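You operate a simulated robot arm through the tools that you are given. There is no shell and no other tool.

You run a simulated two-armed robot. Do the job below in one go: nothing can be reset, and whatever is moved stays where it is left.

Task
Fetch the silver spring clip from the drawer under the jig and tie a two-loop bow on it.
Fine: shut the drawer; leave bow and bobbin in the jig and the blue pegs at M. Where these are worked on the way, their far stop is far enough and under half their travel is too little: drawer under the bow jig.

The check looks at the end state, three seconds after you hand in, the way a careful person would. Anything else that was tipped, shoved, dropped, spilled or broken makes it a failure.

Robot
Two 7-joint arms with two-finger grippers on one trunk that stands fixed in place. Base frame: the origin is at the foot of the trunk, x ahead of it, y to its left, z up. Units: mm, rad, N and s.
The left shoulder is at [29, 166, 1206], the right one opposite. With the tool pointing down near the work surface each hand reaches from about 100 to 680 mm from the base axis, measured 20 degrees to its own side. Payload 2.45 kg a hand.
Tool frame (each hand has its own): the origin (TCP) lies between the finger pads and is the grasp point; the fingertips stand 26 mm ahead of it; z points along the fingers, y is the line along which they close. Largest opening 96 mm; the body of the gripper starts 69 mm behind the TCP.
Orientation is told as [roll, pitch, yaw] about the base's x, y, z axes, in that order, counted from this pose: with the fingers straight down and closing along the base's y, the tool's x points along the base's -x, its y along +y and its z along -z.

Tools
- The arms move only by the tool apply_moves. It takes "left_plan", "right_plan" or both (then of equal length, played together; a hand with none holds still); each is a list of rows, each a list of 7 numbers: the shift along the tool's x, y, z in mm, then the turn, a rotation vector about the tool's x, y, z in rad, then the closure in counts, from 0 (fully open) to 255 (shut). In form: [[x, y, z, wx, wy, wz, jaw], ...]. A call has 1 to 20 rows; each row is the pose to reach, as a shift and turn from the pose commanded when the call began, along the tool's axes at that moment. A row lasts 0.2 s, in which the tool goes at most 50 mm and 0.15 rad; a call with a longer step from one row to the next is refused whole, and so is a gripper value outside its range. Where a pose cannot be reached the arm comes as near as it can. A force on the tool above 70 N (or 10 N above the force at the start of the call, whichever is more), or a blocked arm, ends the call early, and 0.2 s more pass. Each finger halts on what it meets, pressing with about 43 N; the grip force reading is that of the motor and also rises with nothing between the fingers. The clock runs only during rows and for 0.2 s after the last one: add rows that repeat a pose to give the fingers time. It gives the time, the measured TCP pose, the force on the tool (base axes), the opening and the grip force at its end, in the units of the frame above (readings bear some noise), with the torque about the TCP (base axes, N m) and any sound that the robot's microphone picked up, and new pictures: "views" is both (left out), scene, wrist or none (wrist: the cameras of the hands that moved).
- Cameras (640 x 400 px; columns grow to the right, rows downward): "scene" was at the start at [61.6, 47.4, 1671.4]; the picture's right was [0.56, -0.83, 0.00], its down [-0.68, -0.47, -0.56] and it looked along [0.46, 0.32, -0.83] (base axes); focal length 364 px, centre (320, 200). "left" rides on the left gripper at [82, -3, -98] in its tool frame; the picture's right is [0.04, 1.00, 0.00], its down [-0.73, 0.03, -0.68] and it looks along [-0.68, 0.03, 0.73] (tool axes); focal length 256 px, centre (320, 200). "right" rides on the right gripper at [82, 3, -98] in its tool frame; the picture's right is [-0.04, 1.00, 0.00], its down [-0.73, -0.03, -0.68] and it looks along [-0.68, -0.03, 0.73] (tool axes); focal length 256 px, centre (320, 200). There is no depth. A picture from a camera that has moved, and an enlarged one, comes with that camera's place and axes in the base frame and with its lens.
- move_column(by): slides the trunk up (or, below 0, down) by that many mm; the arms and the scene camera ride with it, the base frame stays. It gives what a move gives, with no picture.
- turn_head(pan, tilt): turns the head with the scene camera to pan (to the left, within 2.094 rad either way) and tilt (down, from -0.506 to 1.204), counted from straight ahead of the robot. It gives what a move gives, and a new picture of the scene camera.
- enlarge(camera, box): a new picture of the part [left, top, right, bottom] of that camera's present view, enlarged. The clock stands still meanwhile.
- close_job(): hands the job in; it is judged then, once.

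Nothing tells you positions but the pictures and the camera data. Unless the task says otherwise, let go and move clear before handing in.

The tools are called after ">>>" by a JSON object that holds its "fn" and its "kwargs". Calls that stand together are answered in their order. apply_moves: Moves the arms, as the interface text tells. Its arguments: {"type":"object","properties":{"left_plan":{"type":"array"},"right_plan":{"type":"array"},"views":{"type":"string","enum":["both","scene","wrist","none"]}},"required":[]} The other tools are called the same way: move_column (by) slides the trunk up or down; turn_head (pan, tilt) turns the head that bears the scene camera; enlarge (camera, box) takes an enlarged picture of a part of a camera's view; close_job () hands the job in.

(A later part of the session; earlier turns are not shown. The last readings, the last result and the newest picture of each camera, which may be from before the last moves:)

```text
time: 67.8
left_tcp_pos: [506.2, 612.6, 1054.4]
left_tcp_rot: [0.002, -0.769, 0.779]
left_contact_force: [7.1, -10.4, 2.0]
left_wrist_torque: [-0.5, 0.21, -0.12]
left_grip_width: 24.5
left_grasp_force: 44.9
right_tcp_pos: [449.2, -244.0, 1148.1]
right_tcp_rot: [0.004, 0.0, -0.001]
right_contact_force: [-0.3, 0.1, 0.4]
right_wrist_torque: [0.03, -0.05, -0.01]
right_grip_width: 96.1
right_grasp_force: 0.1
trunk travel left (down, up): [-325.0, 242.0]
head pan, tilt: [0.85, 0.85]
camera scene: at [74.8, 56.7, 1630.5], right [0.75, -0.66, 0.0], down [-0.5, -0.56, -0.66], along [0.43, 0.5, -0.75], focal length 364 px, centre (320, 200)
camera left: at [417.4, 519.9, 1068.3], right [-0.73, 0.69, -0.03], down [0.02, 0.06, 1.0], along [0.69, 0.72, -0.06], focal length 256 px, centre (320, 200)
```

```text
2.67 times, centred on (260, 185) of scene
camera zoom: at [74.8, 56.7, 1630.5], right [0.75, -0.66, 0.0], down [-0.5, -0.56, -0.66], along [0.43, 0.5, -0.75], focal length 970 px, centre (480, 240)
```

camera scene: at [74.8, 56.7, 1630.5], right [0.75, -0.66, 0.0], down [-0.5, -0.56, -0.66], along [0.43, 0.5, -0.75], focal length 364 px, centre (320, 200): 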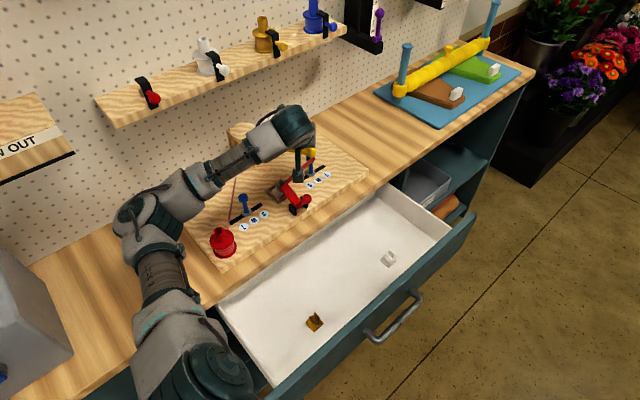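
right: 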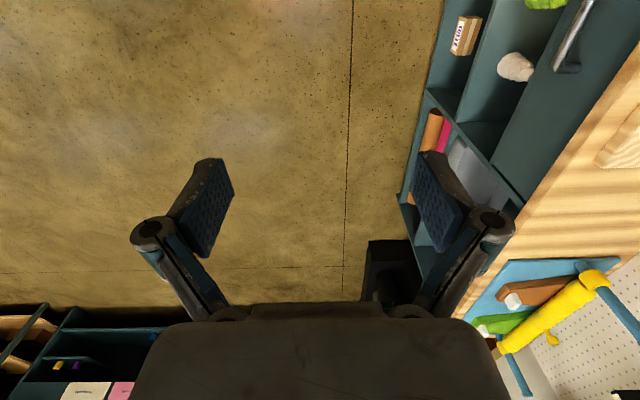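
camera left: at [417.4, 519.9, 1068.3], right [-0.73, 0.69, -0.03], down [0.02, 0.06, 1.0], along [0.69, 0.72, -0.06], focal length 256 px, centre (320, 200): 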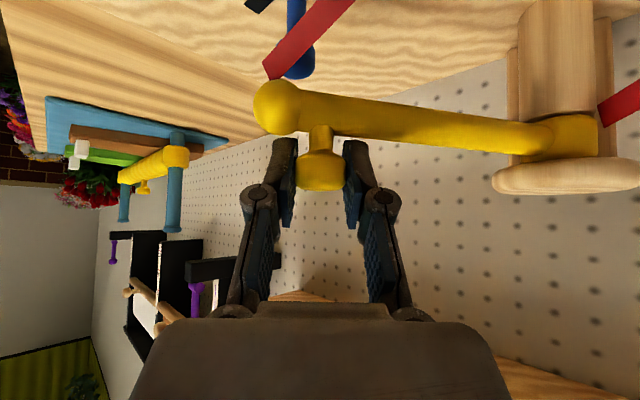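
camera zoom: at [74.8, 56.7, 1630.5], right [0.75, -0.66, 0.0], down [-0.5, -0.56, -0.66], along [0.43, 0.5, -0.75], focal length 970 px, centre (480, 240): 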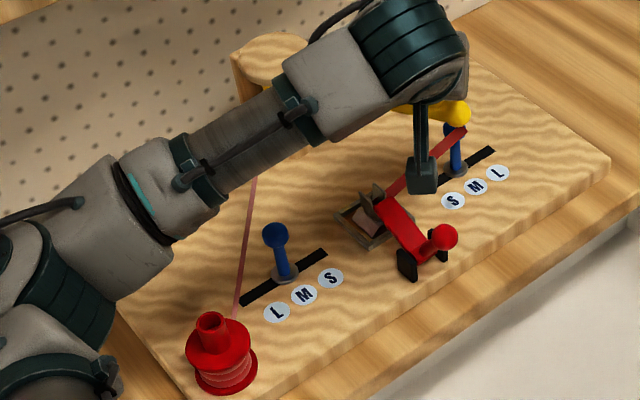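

>>> {"fn": "apply_moves", "kwargs": {"left_plan": [[-7.8, -1.5, 7.6, 0, -0.04, 0, 255], [-15.7, -2.5, 15.2, 0, -0.08, 0, 255], [-23.6, -2.5, 22.9, 0, -0.12, 0, 255], [-31.5, -2, 30.5, 0, -0.16, 0, 255], [-31.5, -2, 30.5, 0, -0.16, 0, 255]], "views": "both"}}

>>> {"fn": "enlarge", "kwargs": {"camera": "scene", "box": [160, 110, 360, 260]}}

```text
time: 69.0
left_tcp_pos: [539.1, 639.7, 1054.1]
left_tcp_rot: [0.007, -0.929, 0.777]
left_contact_force: [16.7, -19.4, -2.0]
left_wrist_torque: [-0.59, -0.27, 0.42]
left_grip_width: 23.9
left_grasp_force: 44.9
right_tcp_pos: [451.7, -243.8, 1148.5]
right_tcp_rot: [0.005, 0.001, 0.001]
right_contact_force: [-0.6, -0.1, 0.2]
right_wrist_torque: [0.02, -0.02, 0.01]
right_grip_width: 96.2
right_grasp_force: 0.1
trunk travel left (down, up): [-325.0, 242.0]
head pan, tilt: [0.85, 0.85]
camera scene: at [78.0, 53.1, 1630.5], right [0.75, -0.66, -0.01], down [-0.5, -0.56, -0.66], along [0.43, 0.5, -0.75], focal length 364 px, centre (320, 200)
camera left: at [450.5, 547.7, 1047.2], right [-0.72, 0.69, -0.03], down [-0.09, -0.06, 0.99], along [0.69, 0.72, 0.1], focal length 256 px, centre (320, 200)
```

scene: 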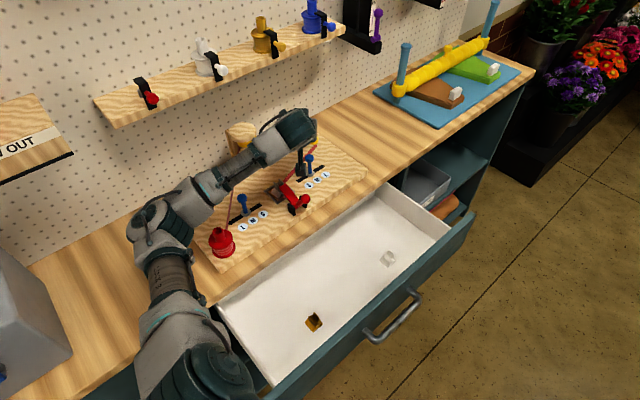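
left: 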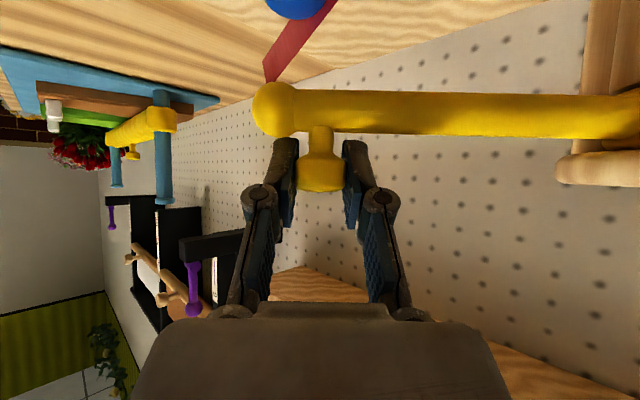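

```text
2.67 times, centred on (260, 185) of scene
camera zoom: at [78.0, 53.1, 1630.5], right [0.75, -0.66, -0.01], down [-0.5, -0.56, -0.66], along [0.43, 0.5, -0.75], focal length 970 px, centre (480, 240)
```

zoom: 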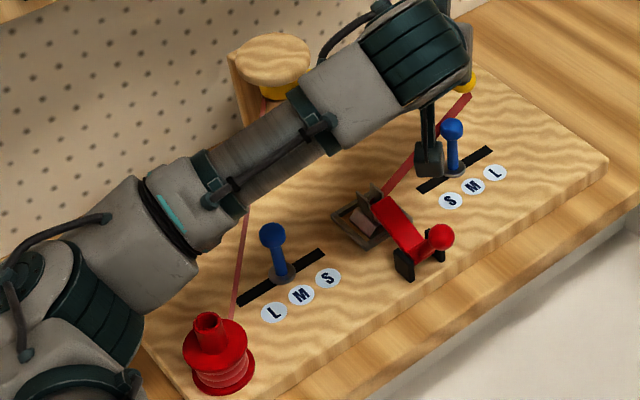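

Refitting the arc from measured points gives centre (423, 755), r≈163.5; currently at ~318°. Continue toward the mirrored end (~331°) until it stops.

>>> {"fn": "apply_moves", "kwargs": {"left_plan": [[-5, -1.5, 6.7, 0, 0, 0, 255], [-10, -1, 13.4, 0, 0, 0, 255], [-15, 0.7, 20.1, 0, 0, 0, 255], [-20, 2.7, 26.8, 0, 0, 0, 255], [-20, 2.7, 26.8, 0, 0, 0, 255]], "views": "both"}}

>>> {"fn": "enlarge", "kwargs": {"camera": "scene", "box": [160, 110, 360, 260]}}

```text
time: 70.2
left_tcp_pos: [559.3, 667.4, 1054.6]
left_tcp_rot: [0.007, -0.929, 0.78]
left_contact_force: [19.5, -12.1, 5.4]
left_wrist_torque: [-0.7, 0.1, 0.17]
left_grip_width: 24.1
left_grasp_force: 44.5
right_tcp_pos: [451.1, -243.2, 1148.5]
right_tcp_rot: [0.004, 0.0, 0.0]
right_contact_force: [0.5, -0.2, -0.3]
right_wrist_torque: [0.01, -0.01, -0.01]
right_grip_width: 95.6
right_grasp_force: 0.1
trunk travel left (down, up): [-325.0, 242.0]
head pan, tilt: [0.85, 0.85]
camera scene: at [77.7, 54.9, 1630.5], right [0.75, -0.66, -0.01], down [-0.5, -0.56, -0.66], along [0.43, 0.5, -0.75], focal length 364 px, centre (320, 200)
camera left: at [471.7, 575.1, 1047.1], right [-0.72, 0.69, -0.03], down [-0.09, -0.06, 0.99], along [0.68, 0.72, 0.1], focal length 256 px, centre (320, 200)
```

scene: 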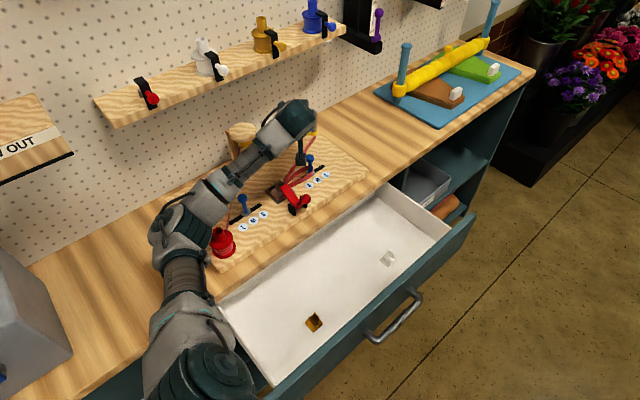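
left: 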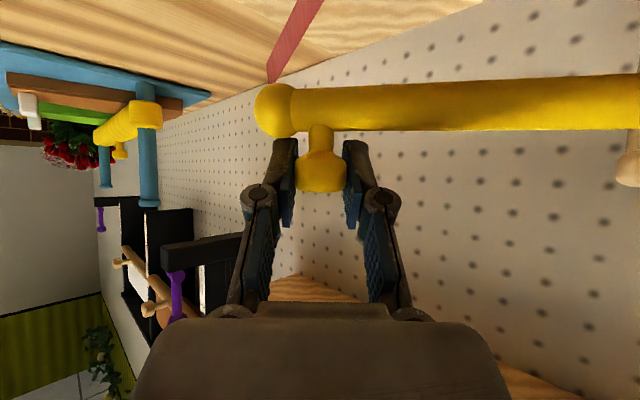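

```text
2.67 times, centred on (260, 185) of scene
camera zoom: at [77.7, 54.9, 1630.5], right [0.75, -0.66, -0.01], down [-0.5, -0.56, -0.66], along [0.43, 0.5, -0.75], focal length 970 px, centre (480, 240)
```

zoom: 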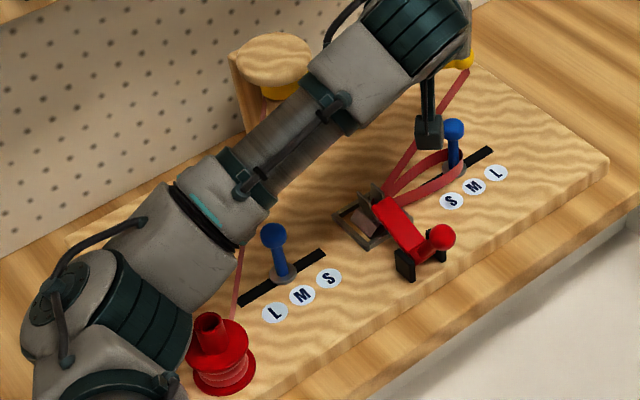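

A loop formed around the right peg. Now swing the arm back to the left along the same arc, easing the tilt, to lay the second loop.

>>> {"fn": "apply_moves", "kwargs": {"left_plan": [[5.1, -1.8, -6.8, 0, 0.02, 0, 255], [10.3, -3.6, -13.7, 0, 0.05, 0, 255], [15.4, -4.6, -20.5, 0, 0.08, 0, 255], [20.5, -5.4, -27.4, 0, 0.12, 0, 255], [25.6, -5.6, -34.3, 0, 0.16, 0, 255], [30.7, -5.5, -41.1, 0, 0.2, 0, 255], [35.8, -4.8, -48, 0, 0.24, 0, 255], [40.9, -3.8, -54.8, 0, 0.28, 0, 255], [45.9, -2.3, -61.5, 0, 0.3, 0, 255], [50.9, -0.4, -68.1, 0, 0.313, 0, 255], [50.9, -0.4, -68.1, 0, 0.313, 0, 255]], "views": "both"}}

>>> {"fn": "enlarge", "kwargs": {"camera": "scene", "box": [160, 110, 360, 260]}}

```text
time: 72.6
left_tcp_pos: [496.7, 610.8, 1054.0]
left_tcp_rot: [0.004, -0.615, 0.786]
left_contact_force: [3.1, -0.9, 8.5]
left_wrist_torque: [0.5, 0.05, -0.49]
left_grip_width: 24.0
left_grasp_force: 45.0
right_tcp_pos: [449.6, -241.7, 1149.8]
right_tcp_rot: [0.002, -0.002, 0.0]
right_contact_force: [-0.3, 0.2, 0.1]
right_wrist_torque: [0.02, -0.01, -0.01]
right_grip_width: 96.0
right_grasp_force: 0.0
trunk travel left (down, up): [-325.0, 242.0]
head pan, tilt: [0.85, 0.85]
camera scene: at [73.1, 59.3, 1630.7], right [0.75, -0.66, 0.0], down [-0.5, -0.56, -0.66], along [0.43, 0.5, -0.75], focal length 364 px, centre (320, 200)
camera left: at [411.9, 519.6, 1086.9], right [-0.73, 0.68, -0.02], down [0.13, 0.17, 0.98], along [0.67, 0.71, -0.21], focal length 256 px, centre (320, 200)
```

scene: 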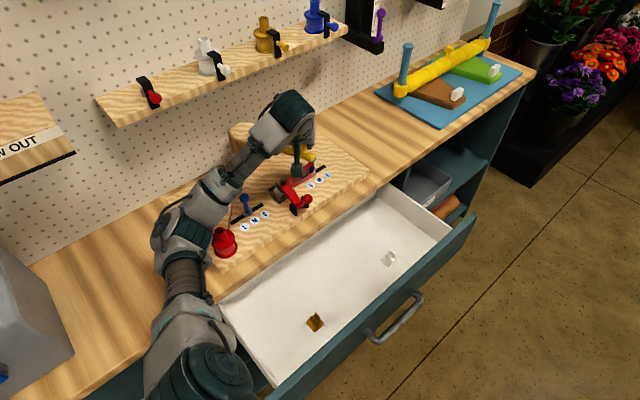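
left: 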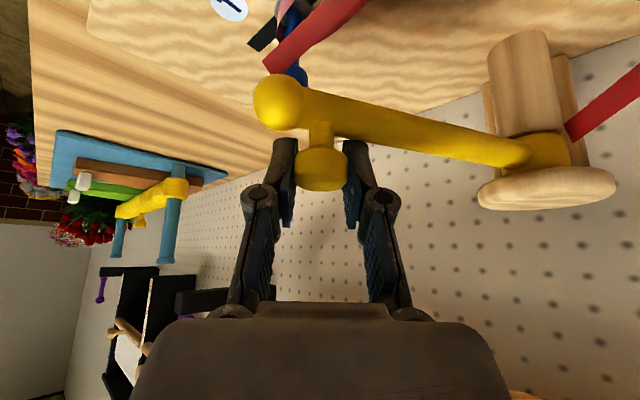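

```text
2.67 times, centred on (260, 185) of scene
camera zoom: at [73.1, 59.3, 1630.7], right [0.75, -0.66, 0.0], down [-0.5, -0.56, -0.66], along [0.43, 0.5, -0.75], focal length 970 px, centre (480, 240)
```

zoom: 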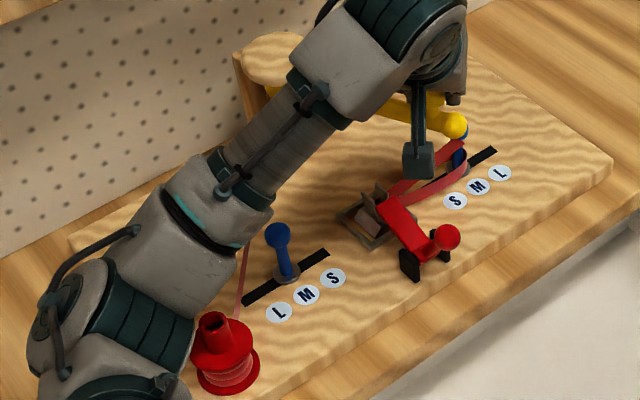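

The right loop stays on its peg and the return is smooth. Continuing back across the centre, keeping an eye on my elbow near the bobbin.

>>> {"fn": "apply_moves", "kwargs": {"left_plan": [[6.1, 2.4, -4.3, 0, 0, 0, 255], [12.2, 4.9, -8.6, 0, 0, 0, 255], [18.5, 8.3, -13.1, 0, 0, 0, 255], [24.9, 11.9, -17.6, 0, 0, 0, 255], [31, 16, -21.9, 0, 0, 0, 255], [37, 20.4, -26.1, 0, 0, 0, 255], [42.7, 25.3, -30.1, 0, 0, 0, 255], [48.3, 30.5, -34.1, 0, 0, 0, 255], [53.5, 36.1, -37.8, 0, 0, 0, 255], [58.7, 41.9, -41.5, 0, 0, 0, 255], [58.7, 41.9, -41.5, 0, 0, 0, 255]], "views": "both"}}

>>> {"fn": "enlarge", "kwargs": {"camera": "scene", "box": [100, 110, 360, 300]}}

```text
time: 75.1
left_tcp_pos: [414.9, 595.1, 1057.1]
left_tcp_rot: [0.008, -0.634, 0.802]
left_contact_force: [5.1, 48.4, -5.9]
left_wrist_torque: [0.35, -0.17, -0.47]
left_grip_width: 24.5
left_grasp_force: 45.4
right_tcp_pos: [449.9, -243.6, 1148.0]
right_tcp_rot: [0.002, 0.0, -0.001]
right_contact_force: [0.3, 0.2, -0.5]
right_wrist_torque: [0.01, -0.01, 0.0]
right_grip_width: 95.9
right_grasp_force: 0.0
trunk travel left (down, up): [-325.0, 242.0]
head pan, tilt: [0.85, 0.85]
stopped in row 11 (left hand): the force on the tool passed its limit at 70 N (the readings are from after the stop); the commanded pose is now the measured one
camera scene: at [76.5, 89.2, 1628.1], right [0.75, -0.66, 0.01], down [-0.5, -0.58, -0.65], along [0.43, 0.48, -0.76], focal length 364 px, centre (320, 200)
camera left: at [331.8, 502.2, 1087.9], right [-0.74, 0.67, -0.02], down [0.11, 0.15, 0.98], along [0.66, 0.73, -0.19], focal length 256 px, centre (320, 200)
```

scene: 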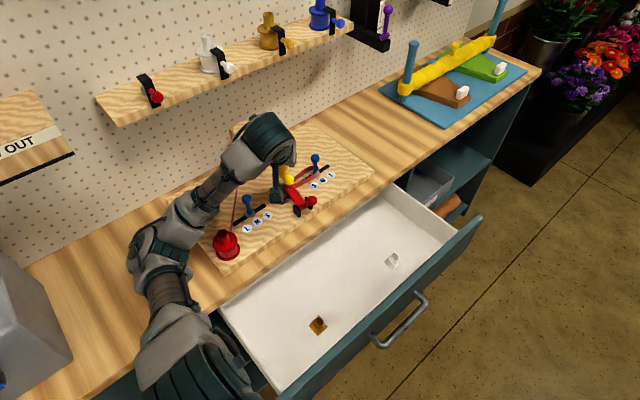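
left: 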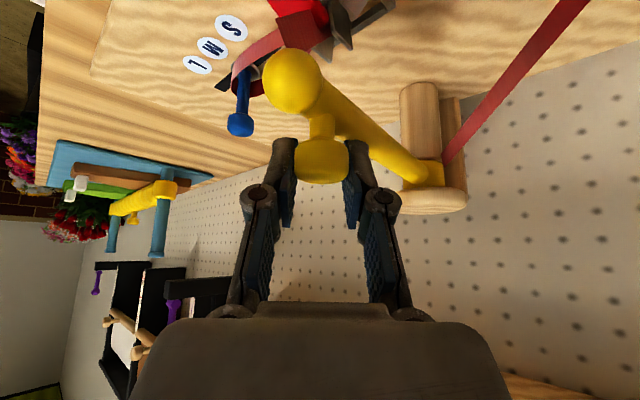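

```text
2.11 times, centred on (230, 205) of scene
camera zoom: at [76.5, 89.2, 1628.1], right [0.75, -0.66, 0.01], down [-0.5, -0.58, -0.65], along [0.43, 0.48, -0.76], focal length 766 px, centre (510, 190)
```

zoom: 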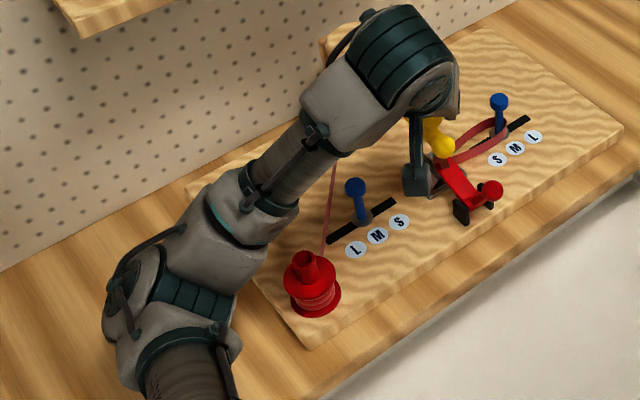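

The move stopped on a 70 N force near the centre of the swing (the tool being pushed toward +y). I'll look closely for what it caught on before doing anything.

>>> {"fn": "enlarge", "kwargs": {"camera": "left", "box": [180, 0, 460, 220]}}

>>> {"fn": "enlarge", "kwargs": {"camera": "scene", "box": [230, 120, 350, 230]}}

>>> {"fn": "enlarge", "kwargs": {"camera": "scene", "box": [100, 170, 260, 290]}}

```text
1.82 times, centred on (320, 110) of left
camera zoom: at [331.8, 502.2, 1087.9], right [-0.74, 0.67, -0.02], down [0.11, 0.15, 0.98], along [0.66, 0.73, -0.19], focal length 465 px, centre (320, 364)
```

zoom: 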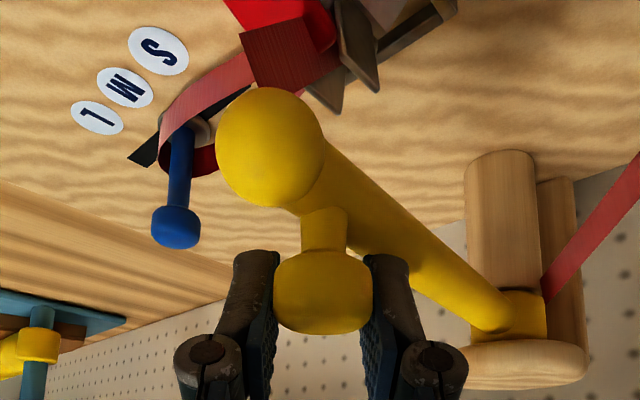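

```text
3.64 times, centred on (290, 175) of scene
camera zoom: at [76.5, 89.2, 1628.1], right [0.75, -0.66, 0.01], down [-0.5, -0.58, -0.65], along [0.43, 0.48, -0.76], focal length 1323 px, centre (429, 291)
```

zoom: 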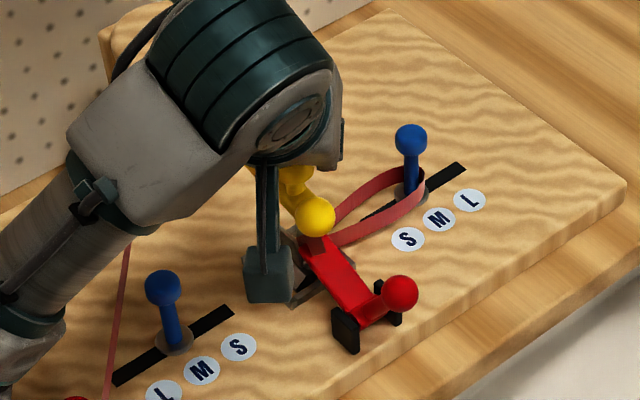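

```text
3.33 times, centred on (180, 230) of scene
camera zoom: at [76.5, 89.2, 1628.1], right [0.75, -0.66, 0.01], down [-0.5, -0.58, -0.65], along [0.43, 0.48, -0.76], focal length 1213 px, centre (787, 100)
```

zoom: 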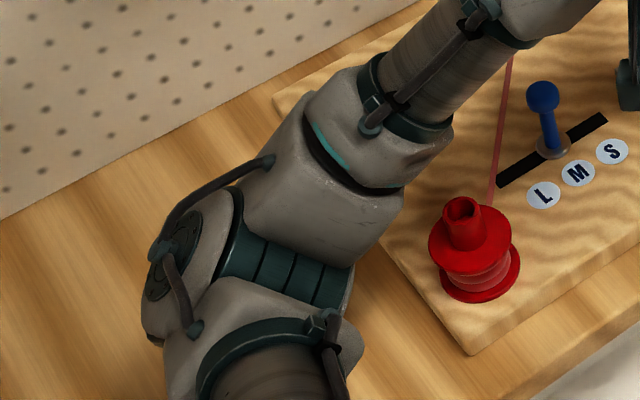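

I see nothing caught: the arm is at ~267° and the tip is well clear of the paddle. The knob seems to have slid a bit in the pads. I'll hold still briefly and read the forces again.

>>> {"fn": "apply_moves", "kwargs": {"left_plan": [[0, 0, 0, 0, 0, 0, 255], [0, 0, 0, 0, 0, 0, 255]], "views": "both"}}

```text
time: 75.7
left_tcp_pos: [414.1, 589.5, 1058.9]
left_tcp_rot: [0.004, -0.633, 0.799]
left_contact_force: [4.0, 44.3, -14.1]
left_wrist_torque: [0.62, -0.23, -0.32]
left_grip_width: 24.2
left_grasp_force: 45.3
right_tcp_pos: [449.2, -243.8, 1148.4]
right_tcp_rot: [0.004, -0.002, -0.002]
right_contact_force: [1.4, -0.4, 0.5]
right_wrist_torque: [0.0, 0.0, 0.0]
right_grip_width: 95.9
right_grasp_force: 0.1
trunk travel left (down, up): [-325.0, 242.0]
head pan, tilt: [0.85, 0.85]
camera scene: at [75.8, 88.0, 1628.8], right [0.75, -0.66, 0.01], down [-0.5, -0.58, -0.65], along [0.43, 0.48, -0.76], focal length 364 px, centre (320, 200)
camera left: at [330.8, 499.1, 1089.2], right [-0.74, 0.67, -0.02], down [0.11, 0.15, 0.98], along [0.66, 0.72, -0.19], focal length 256 px, centre (320, 200)
```

scene: 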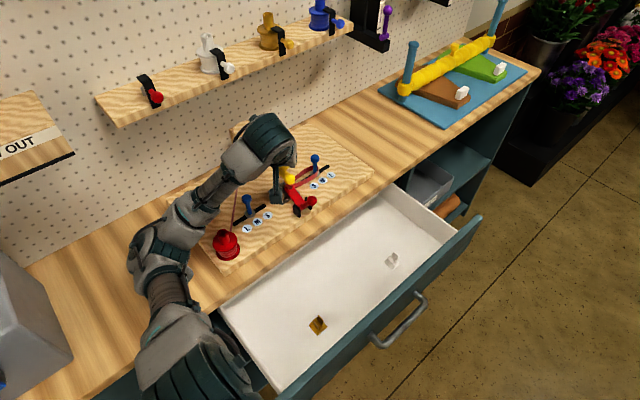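
left: 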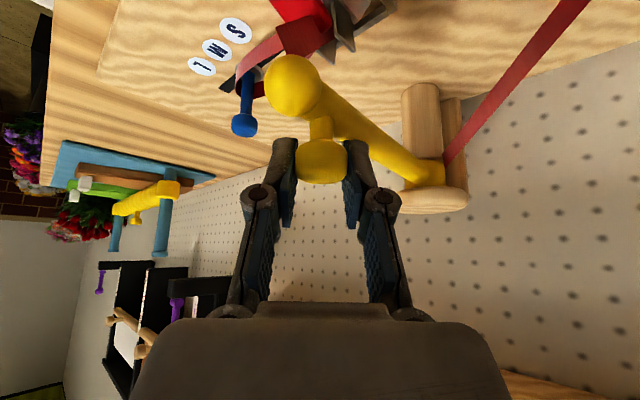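

The tool is pulling the knob outward with ~45 N (trunk leaning with it). I'll relieve it by easing the hand toward +y in small steps.

>>> {"fn": "apply_moves", "kwargs": {"left_plan": [[-2.9, 3.5, 2.1, 0, 0, 0, 255], [-5.8, 7, 4.2, 0, 0, 0, 255], [-5.8, 7, 4.2, 0, 0, 0, 255]], "views": "none"}}

```text
time: 76.5
left_tcp_pos: [417.1, 590.0, 1059.9]
left_tcp_rot: [0.011, -0.627, 0.782]
left_contact_force: [0.9, -12.2, -32.0]
left_wrist_torque: [-0.3, -0.11, -0.15]
left_grip_width: 24.4
left_grasp_force: 44.9
right_tcp_pos: [449.1, -251.0, 1146.8]
right_tcp_rot: [0.01, -0.002, 0.0]
right_contact_force: [-0.7, 0.2, 0.7]
right_wrist_torque: [-0.04, -0.02, 0.0]
right_grip_width: 95.7
right_grasp_force: 0.1
trunk travel left (down, up): [-325.0, 242.0]
head pan, tilt: [0.85, 0.85]
```

>>> {"fn": "apply_moves", "kwargs": {"left_plan": [[1.0, 0, 1.5, 0, 0, 0, 255], [2, 0, 3, 0, 0, 0, 255], [2, 0, 3, 0, 0, 0, 255], [2, 0, 3, 0, 0, 0, 255]], "views": "both"}}

```text
time: 77.5
left_tcp_pos: [415.5, 591.6, 1060.8]
left_tcp_rot: [0.009, -0.637, 0.792]
left_contact_force: [0.9, -16.9, -16.1]
left_wrist_torque: [-0.47, -0.09, -0.25]
left_grip_width: 24.1
left_grasp_force: 45.1
right_tcp_pos: [448.2, -253.0, 1147.5]
right_tcp_rot: [0.011, -0.003, 0.0]
right_contact_force: [-0.2, -0.2, 0.8]
right_wrist_torque: [0.02, -0.04, -0.01]
right_grip_width: 95.6
right_grasp_force: 0.0
trunk travel left (down, up): [-325.0, 242.0]
head pan, tilt: [0.85, 0.85]
camera scene: at [75.2, 58.3, 1630.4], right [0.75, -0.66, 0.0], down [-0.5, -0.56, -0.66], along [0.43, 0.5, -0.75], focal length 364 px, centre (320, 200)
camera left: at [331.2, 499.7, 1090.4], right [-0.74, 0.68, -0.02], down [0.11, 0.15, 0.98], along [0.67, 0.72, -0.19], focal length 256 px, centre (320, 200)
```

scene: 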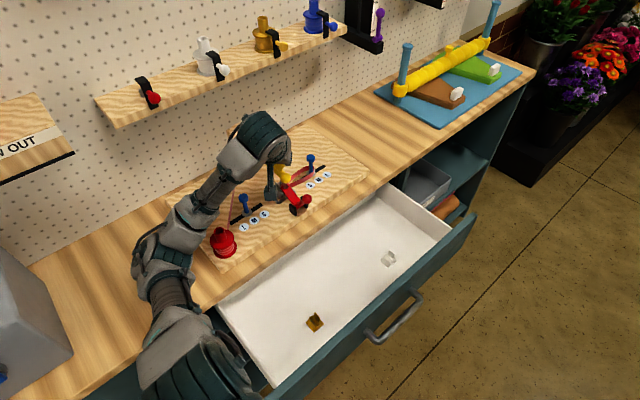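
left: 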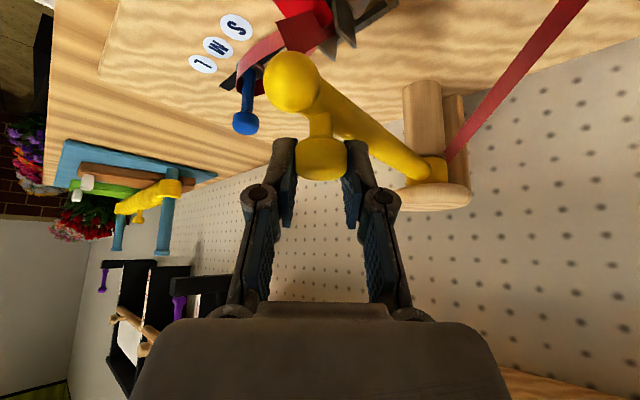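

Lean is gone. The grip on the knob has slid, so I'll release, back off along the tool axis, and re-grip cleanly for the rest of the swing.

>>> {"fn": "apply_moves", "kwargs": {"left_plan": [[0, 0, 0, 0, 0, 0, 200], [0, 0, 0, 0, 0, 0, 130], [0, 0, 0, 0, 0, 0, 90], [0, 0, -20, 0, 0, 0, 90], [0, 0, -50, 0, 0, 0, 90], [0, 0, -85, 0, 0, 0, 90], [0, 0, -120, 0, 0, 0, 90], [0, 0, -120, 0, 0, 0, 90]], "views": "both"}}

>>> {"fn": "enlarge", "kwargs": {"camera": "scene", "box": [160, 110, 360, 260]}}

>>> {"fn": "enlarge", "kwargs": {"camera": "left", "box": [180, 0, 460, 200]}}

```text
time: 79.3
left_tcp_pos: [363.6, 540.8, 1156.7]
left_tcp_rot: [0.009, -0.634, 0.793]
left_contact_force: [0.6, -0.2, -0.7]
left_wrist_torque: [0.02, 0.0, -0.02]
left_grip_width: 62.0
left_grasp_force: 0.0
right_tcp_pos: [448.5, -250.1, 1148.6]
right_tcp_rot: [0.008, -0.003, -0.002]
right_contact_force: [0.4, 0.1, 0.1]
right_wrist_torque: [0.02, 0.02, 0.02]
right_grip_width: 95.9
right_grasp_force: 0.1
trunk travel left (down, up): [-325.0, 242.0]
head pan, tilt: [0.85, 0.85]
camera scene: at [72.8, 61.8, 1630.4], right [0.75, -0.66, 0.0], down [-0.5, -0.57, -0.66], along [0.43, 0.5, -0.75], focal length 364 px, centre (320, 200)
camera left: at [280.7, 450.0, 1186.5], right [-0.74, 0.67, -0.02], down [0.11, 0.15, 0.98], along [0.67, 0.72, -0.19], focal length 256 px, centre (320, 200)
```

scene: 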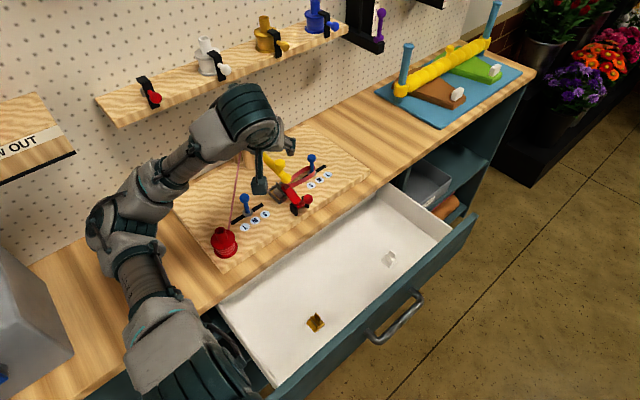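
left: 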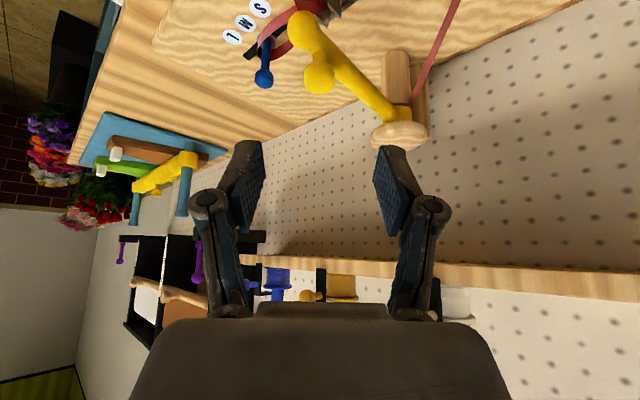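

```text
2.67 times, centred on (260, 185) of scene
camera zoom: at [72.8, 61.8, 1630.4], right [0.75, -0.66, 0.0], down [-0.5, -0.57, -0.66], along [0.43, 0.5, -0.75], focal length 970 px, centre (480, 240)
```

zoom: 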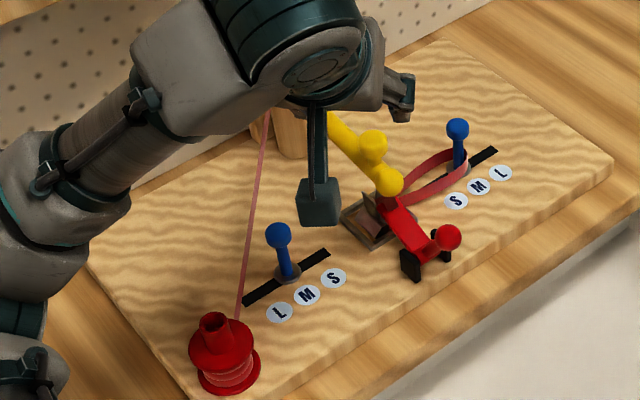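

```text
2.00 times, centred on (320, 100) of left
camera zoom: at [280.7, 450.0, 1186.5], right [-0.74, 0.67, -0.02], down [0.11, 0.15, 0.98], along [0.67, 0.72, -0.19], focal length 512 px, centre (320, 400)
```

zoom: 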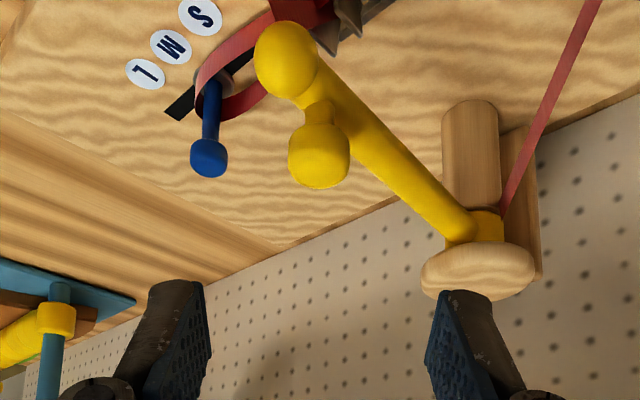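

The right loop is intact, and the arm rests at ~267° over the clip. For the return I'll push the knob with closed fingers from its right side instead of gripping (no over-constraint). First re-orient the hand.

>>> {"fn": "apply_moves", "kwargs": {"left_plan": [[2, -9, -13, 0, 0.11, 0, 150], [3.5, -19, -27, 0, 0.22, 0, 255], [5.2, -28, -41, 0, 0.334, 0, 255], [5.2, -28, -41, 0, 0.334, 0, 255]], "views": "none"}}

>>> {"fn": "apply_moves", "kwargs": {"left_plan": [[-15, -1, 0, -0.036, 0, -0.116, 255], [-32, -2, 8, -0.072, 0, -0.232, 255], [-50, -3, 18, -0.107, 0, -0.347, 255], [-70, -4.5, 32, -0.143, 0, -0.463, 255], [-90, -6, 50, -0.179, 0, -0.579, 255], [-110, -7.3, 72.7, -0.2148, 0, -0.6945, 255], [-110, -7.3, 72.7, -0.2148, 0, -0.6945, 255]], "views": "both"}}

>>> {"fn": "enlarge", "kwargs": {"camera": "left", "box": [180, 0, 460, 200]}}

```text
time: 80.3
left_tcp_pos: [364.6, 502.4, 1188.2]
left_tcp_rot: [0.007, -0.301, 0.796]
left_contact_force: [-0.7, 0.2, 0.8]
left_wrist_torque: [-0.02, -0.02, -0.02]
left_grip_width: 0.1
left_grasp_force: 28.6
right_tcp_pos: [448.0, -250.3, 1148.0]
right_tcp_rot: [0.011, -0.004, 0.001]
right_contact_force: [0.0, 1.4, -0.1]
right_wrist_torque: [-0.03, 0.01, 0.0]
right_grip_width: 95.9
right_grasp_force: 0.1
trunk travel left (down, up): [-325.0, 242.0]
head pan, tilt: [0.85, 0.85]
```

```text
time: 81.9
left_tcp_pos: [457.6, 588.4, 1149.4]
left_tcp_rot: [0.002, -0.305, 1.527]
left_contact_force: [0.1, 0.7, -0.3]
left_wrist_torque: [0.02, 0.02, -0.01]
left_grip_width: 0.0
left_grasp_force: 28.3
right_tcp_pos: [446.8, -250.8, 1149.1]
right_tcp_rot: [0.01, -0.005, 0.001]
right_contact_force: [0.0, -0.8, -0.7]
right_wrist_torque: [0.01, -0.01, 0.0]
right_grip_width: 96.0
right_grasp_force: 0.1
trunk travel left (down, up): [-325.0, 242.0]
head pan, tilt: [0.85, 0.85]
camera scene: at [72.3, 62.2, 1630.5], right [0.75, -0.66, 0.0], down [-0.5, -0.57, -0.66], along [0.43, 0.49, -0.75], focal length 364 px, centre (320, 200)
camera left: at [456.3, 480.5, 1217.7], right [-1.0, 0.01, -0.01], down [-0.01, 0.5, 0.87], along [0.01, 0.87, -0.5], focal length 256 px, centre (320, 200)
```

scene: 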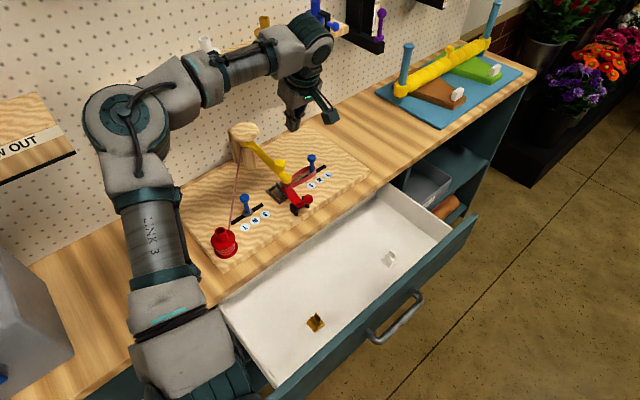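
left: 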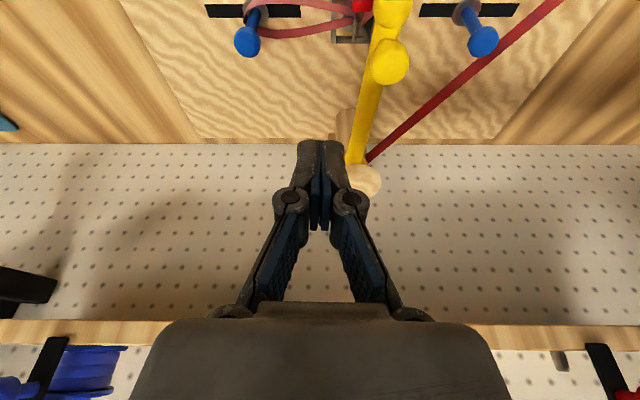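

```text
2.00 times, centred on (320, 100) of left
camera zoom: at [456.3, 480.5, 1217.7], right [-1.0, 0.01, -0.01], down [-0.01, 0.5, 0.87], along [0.01, 0.87, -0.5], focal length 512 px, centre (320, 400)
```

zoom: 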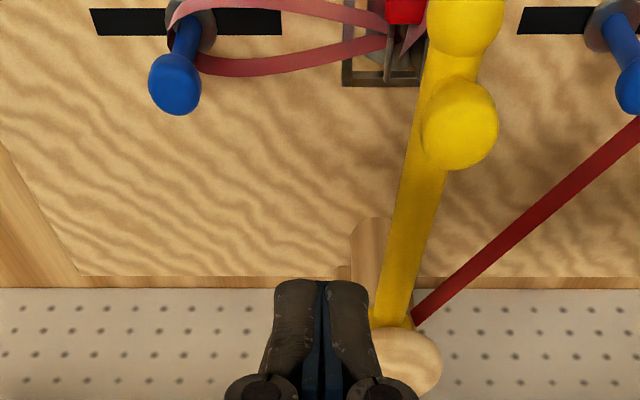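

Good posture now, with elbow high and a clear view: the knob is at about (410, 591) (arm at ~265°). Lower the closed fingers just to the right of the knob.

>>> {"fn": "apply_moves", "kwargs": {"left_plan": [[6.5, 1, 22, 0, 0, 0, 255], [13, 2, 45, 0, 0, 0, 255], [20, 3, 68, 0, 0, 0, 255], [26.2, 3.7, 89.3, 0, 0, 0, 255], [26.2, 3.7, 89.3, 0, 0, 0, 255]], "views": "both"}}

>>> {"fn": "enlarge", "kwargs": {"camera": "left", "box": [220, 60, 460, 240]}}

```text
time: 83.1
left_tcp_pos: [454.0, 589.5, 1056.0]
left_tcp_rot: [0.004, -0.305, 1.525]
left_contact_force: [-0.5, -0.2, 0.1]
left_wrist_torque: [0.02, -0.03, 0.01]
left_grip_width: 0.0
left_grasp_force: 28.6
right_tcp_pos: [448.8, -249.4, 1148.7]
right_tcp_rot: [0.009, -0.003, 0.0]
right_contact_force: [0.2, -0.6, -0.1]
right_wrist_torque: [0.01, -0.01, -0.02]
right_grip_width: 96.2
right_grasp_force: 0.0
trunk travel left (down, up): [-325.0, 242.0]
head pan, tilt: [0.85, 0.85]
camera scene: at [72.8, 62.1, 1630.4], right [0.75, -0.66, 0.0], down [-0.5, -0.57, -0.66], along [0.43, 0.49, -0.75], focal length 364 px, centre (320, 200)
camera left: at [453.3, 482.9, 1124.3], right [-1.0, 0.01, -0.01], down [0.0, 0.5, 0.87], along [0.01, 0.87, -0.5], focal length 256 px, centre (320, 200)
```

scene: 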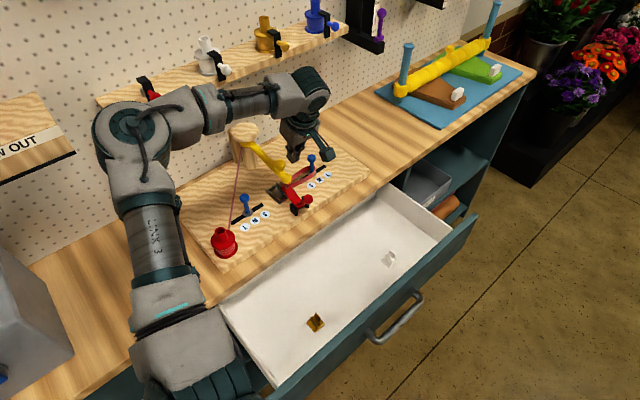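
left: 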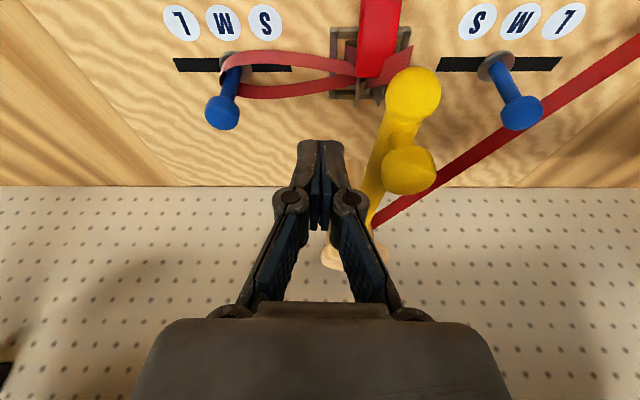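

```text
2.22 times, centred on (340, 150) of left
camera zoom: at [453.3, 482.9, 1124.3], right [-1.0, 0.01, -0.01], down [0.0, 0.5, 0.87], along [0.01, 0.87, -0.5], focal length 569 px, centre (276, 311)
```

zoom: 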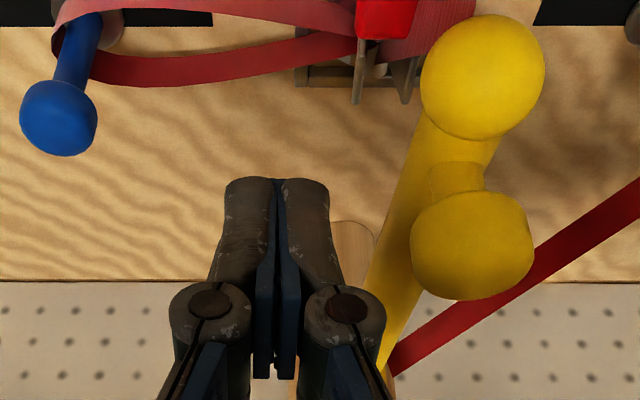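

Fingers are beside the knob at the right height. Push it leftward along the arc.

>>> {"fn": "apply_moves", "kwargs": {"left_plan": [[2.4, 13.1, -0.7, 0, 0, 0, 255], [3.8, 27.6, -1.2, 0.0246, 0, 0.078, 255], [4.1, 42.2, -1.3, 0.0508, 0, 0.161, 255], [3, 56.7, -1, 0.0772, 0, 0.245, 255], [0.9, 71.1, -0.3, 0.103, 0, 0.328, 255], [0.9, 71.1, -0.3, 0.103, 0, 0.328, 255]], "views": "both"}}

>>> {"fn": "enlarge", "kwargs": {"camera": "left", "box": [220, 60, 460, 240]}}

```text
time: 84.5
left_tcp_pos: [384.5, 591.6, 1056.6]
left_tcp_rot: [0.006, -0.304, 1.178]
left_contact_force: [0.6, 0.5, -0.2]
left_wrist_torque: [0.0, 0.03, -0.04]
left_grip_width: 0.1
left_grasp_force: 28.3
right_tcp_pos: [448.6, -250.7, 1148.5]
right_tcp_rot: [0.008, -0.004, -0.002]
right_contact_force: [0.3, -0.2, -0.4]
right_wrist_torque: [-0.01, 0.01, -0.01]
right_grip_width: 95.8
right_grasp_force: 0.0
trunk travel left (down, up): [-325.0, 242.0]
head pan, tilt: [0.85, 0.85]
camera scene: at [72.9, 62.5, 1630.4], right [0.75, -0.66, 0.0], down [-0.5, -0.57, -0.66], along [0.43, 0.49, -0.75], focal length 364 px, centre (320, 200)
camera left: at [347.7, 490.7, 1125.1], right [-0.94, 0.35, -0.01], down [0.17, 0.47, 0.87], along [0.3, 0.81, -0.5], focal length 256 px, centre (320, 200)
```

scene: 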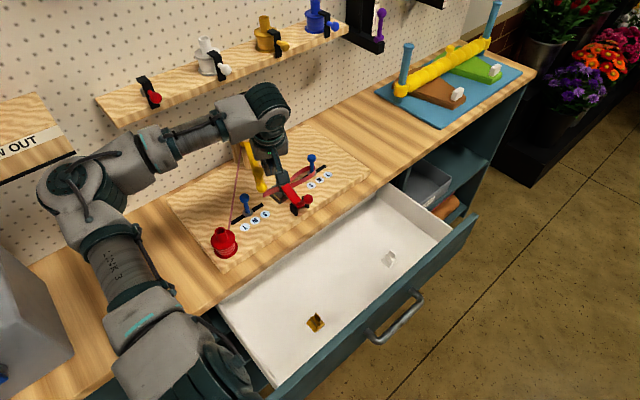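
left: 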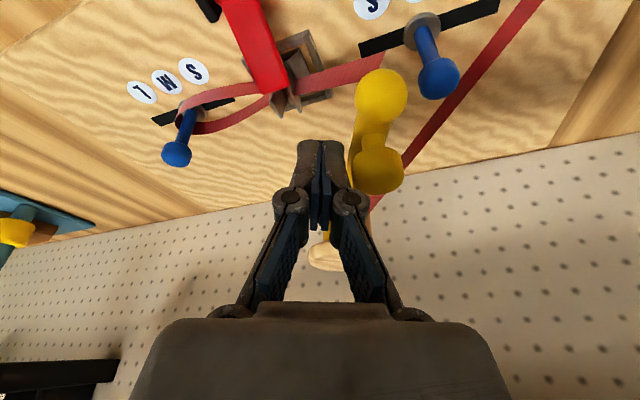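

```text
2.22 times, centred on (340, 150) of left
camera zoom: at [347.7, 490.7, 1125.1], right [-0.94, 0.35, -0.01], down [0.17, 0.47, 0.87], along [0.3, 0.81, -0.5], focal length 569 px, centre (276, 311)
```

zoom: 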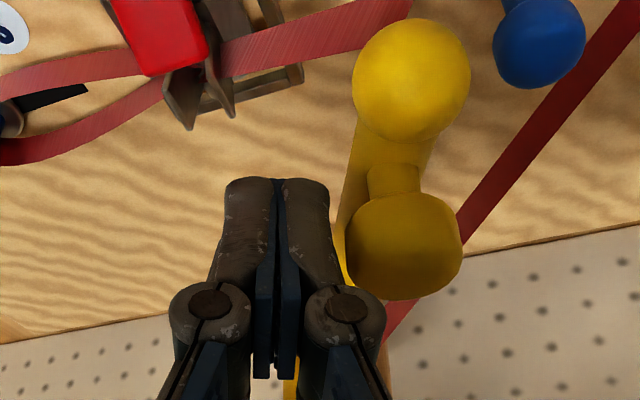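

The knob follows with almost no force. Continue pushing around to the left.

>>> {"fn": "apply_moves", "kwargs": {"left_plan": [[1.3, 16.6, -0.4, 0.0245, 0, 0.078, 255], [1.6, 31.1, -0.5, 0.0506, 0, 0.161, 255], [0.6, 45.7, -0.2, 0.077, 0, 0.245, 255], [-1.6, 60.1, 0.5, 0.103, 0, 0.328, 255], [-5, 74.2, 1.6, 0.129, 0, 0.411, 255], [-5, 74.2, 1.6, 0.129, 0, 0.411, 255]], "views": "both"}}

>>> {"fn": "enlarge", "kwargs": {"camera": "left", "box": [220, 60, 460, 240]}}

>>> {"fn": "enlarge", "kwargs": {"camera": "scene", "box": [160, 110, 360, 260]}}

```text
time: 85.9
left_tcp_pos: [316.3, 625.9, 1057.3]
left_tcp_rot: [0.003, -0.302, 0.746]
left_contact_force: [-0.2, -0.2, -0.5]
left_wrist_torque: [-0.01, -0.01, -0.01]
left_grip_width: 0.0
left_grasp_force: 28.6
right_tcp_pos: [448.8, -250.9, 1147.6]
right_tcp_rot: [0.008, -0.003, -0.001]
right_contact_force: [-0.7, -0.7, -0.3]
right_wrist_torque: [0.0, 0.04, 0.0]
right_grip_width: 95.9
right_grasp_force: 0.0
trunk travel left (down, up): [-325.0, 242.0]
head pan, tilt: [0.85, 0.85]
camera scene: at [72.1, 62.5, 1630.4], right [0.75, -0.66, 0.0], down [-0.5, -0.57, -0.66], along [0.43, 0.49, -0.75], focal length 364 px, centre (320, 200)
camera left: at [241.1, 549.3, 1125.9], right [-0.71, 0.71, -0.01], down [0.35, 0.36, 0.87], along [0.61, 0.61, -0.5], focal length 256 px, centre (320, 200)
```

scene: 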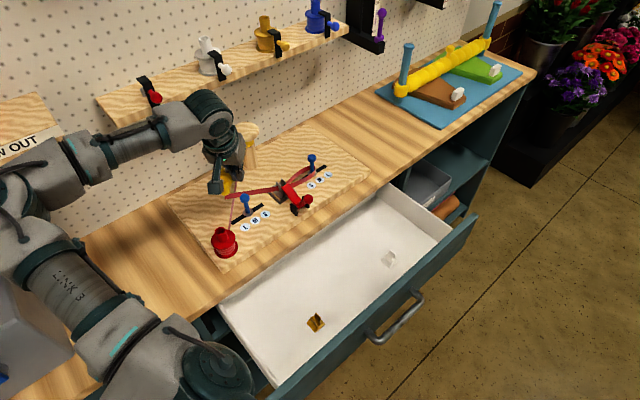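
left: 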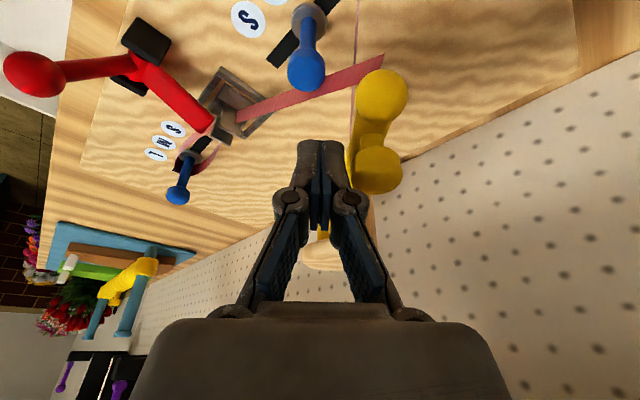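

```text
2.22 times, centred on (340, 150) of left
camera zoom: at [241.1, 549.3, 1125.9], right [-0.71, 0.71, -0.01], down [0.35, 0.36, 0.87], along [0.61, 0.61, -0.5], focal length 569 px, centre (276, 311)
```

zoom: 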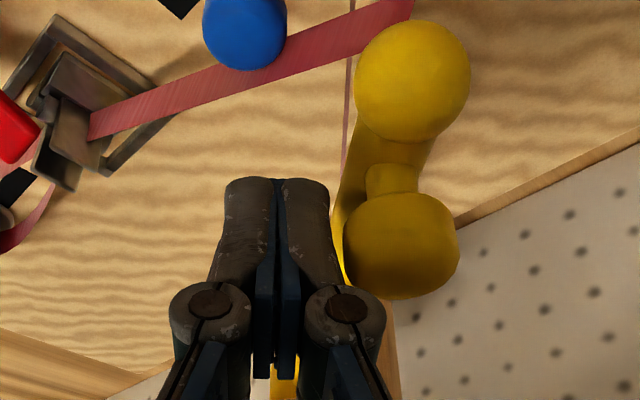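

```text
2.67 times, centred on (260, 185) of scene
camera zoom: at [72.1, 62.5, 1630.4], right [0.75, -0.66, 0.0], down [-0.5, -0.57, -0.66], along [0.43, 0.49, -0.75], focal length 970 px, centre (480, 240)
```

zoom: 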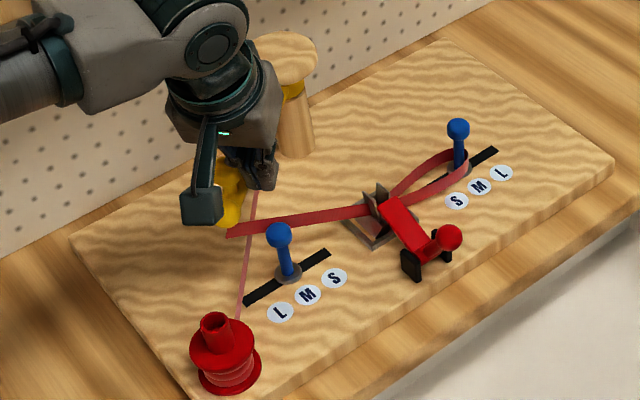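

>>> {"fn": "apply_moves", "kwargs": {"left_plan": [[0.9, 12.6, -0.3, 0.0256, 0, 0.082, 255], [1.2, 24.3, -0.4, 0.046, 0, 0.148, 255], [0.7, 35.9, -0.2, 0.067, 0, 0.215, 255], [0.7, 35.9, -0.2, 0.067, 0, 0.215, 255]], "views": "both"}}

>>> {"fn": "enlarge", "kwargs": {"camera": "scene", "box": [160, 110, 360, 260]}}

```text
time: 86.9
left_tcp_pos: [291.8, 650.8, 1057.5]
left_tcp_rot: [0.005, -0.303, 0.522]
left_contact_force: [2.1, -3.5, -1.3]
left_wrist_torque: [0.0, -0.02, 0.0]
left_grip_width: 0.0
left_grasp_force: 28.8
right_tcp_pos: [448.6, -250.9, 1148.4]
right_tcp_rot: [0.011, -0.005, -0.001]
right_contact_force: [-0.5, -0.2, -0.3]
right_wrist_torque: [0.02, -0.04, -0.02]
right_grip_width: 96.1
right_grasp_force: 0.0
trunk travel left (down, up): [-325.0, 242.0]
head pan, tilt: [0.85, 0.85]
camera scene: at [72.4, 61.1, 1630.4], right [0.75, -0.66, 0.0], down [-0.5, -0.56, -0.66], along [0.43, 0.5, -0.75], focal length 364 px, centre (320, 200)
camera left: at [200.8, 593.9, 1125.9], right [-0.53, 0.85, -0.01], down [0.42, 0.27, 0.87], along [0.74, 0.46, -0.5], focal length 256 px, centre (320, 200)
```

scene: 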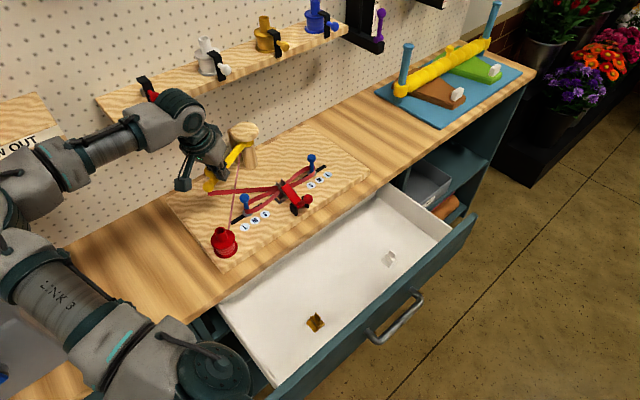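
left: 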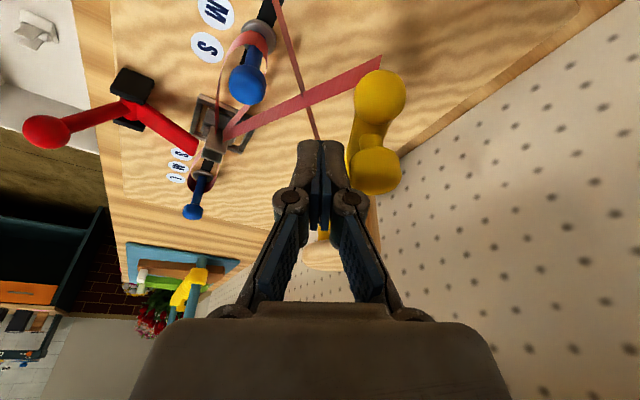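

```text
2.67 times, centred on (260, 185) of scene
camera zoom: at [72.4, 61.1, 1630.4], right [0.75, -0.66, 0.0], down [-0.5, -0.56, -0.66], along [0.43, 0.5, -0.75], focal length 970 px, centre (480, 240)
```

zoom: 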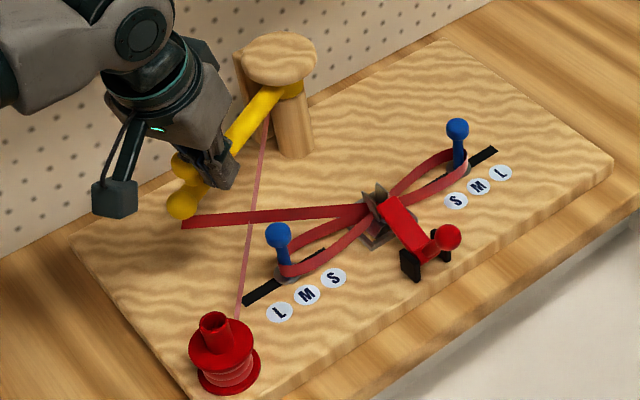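

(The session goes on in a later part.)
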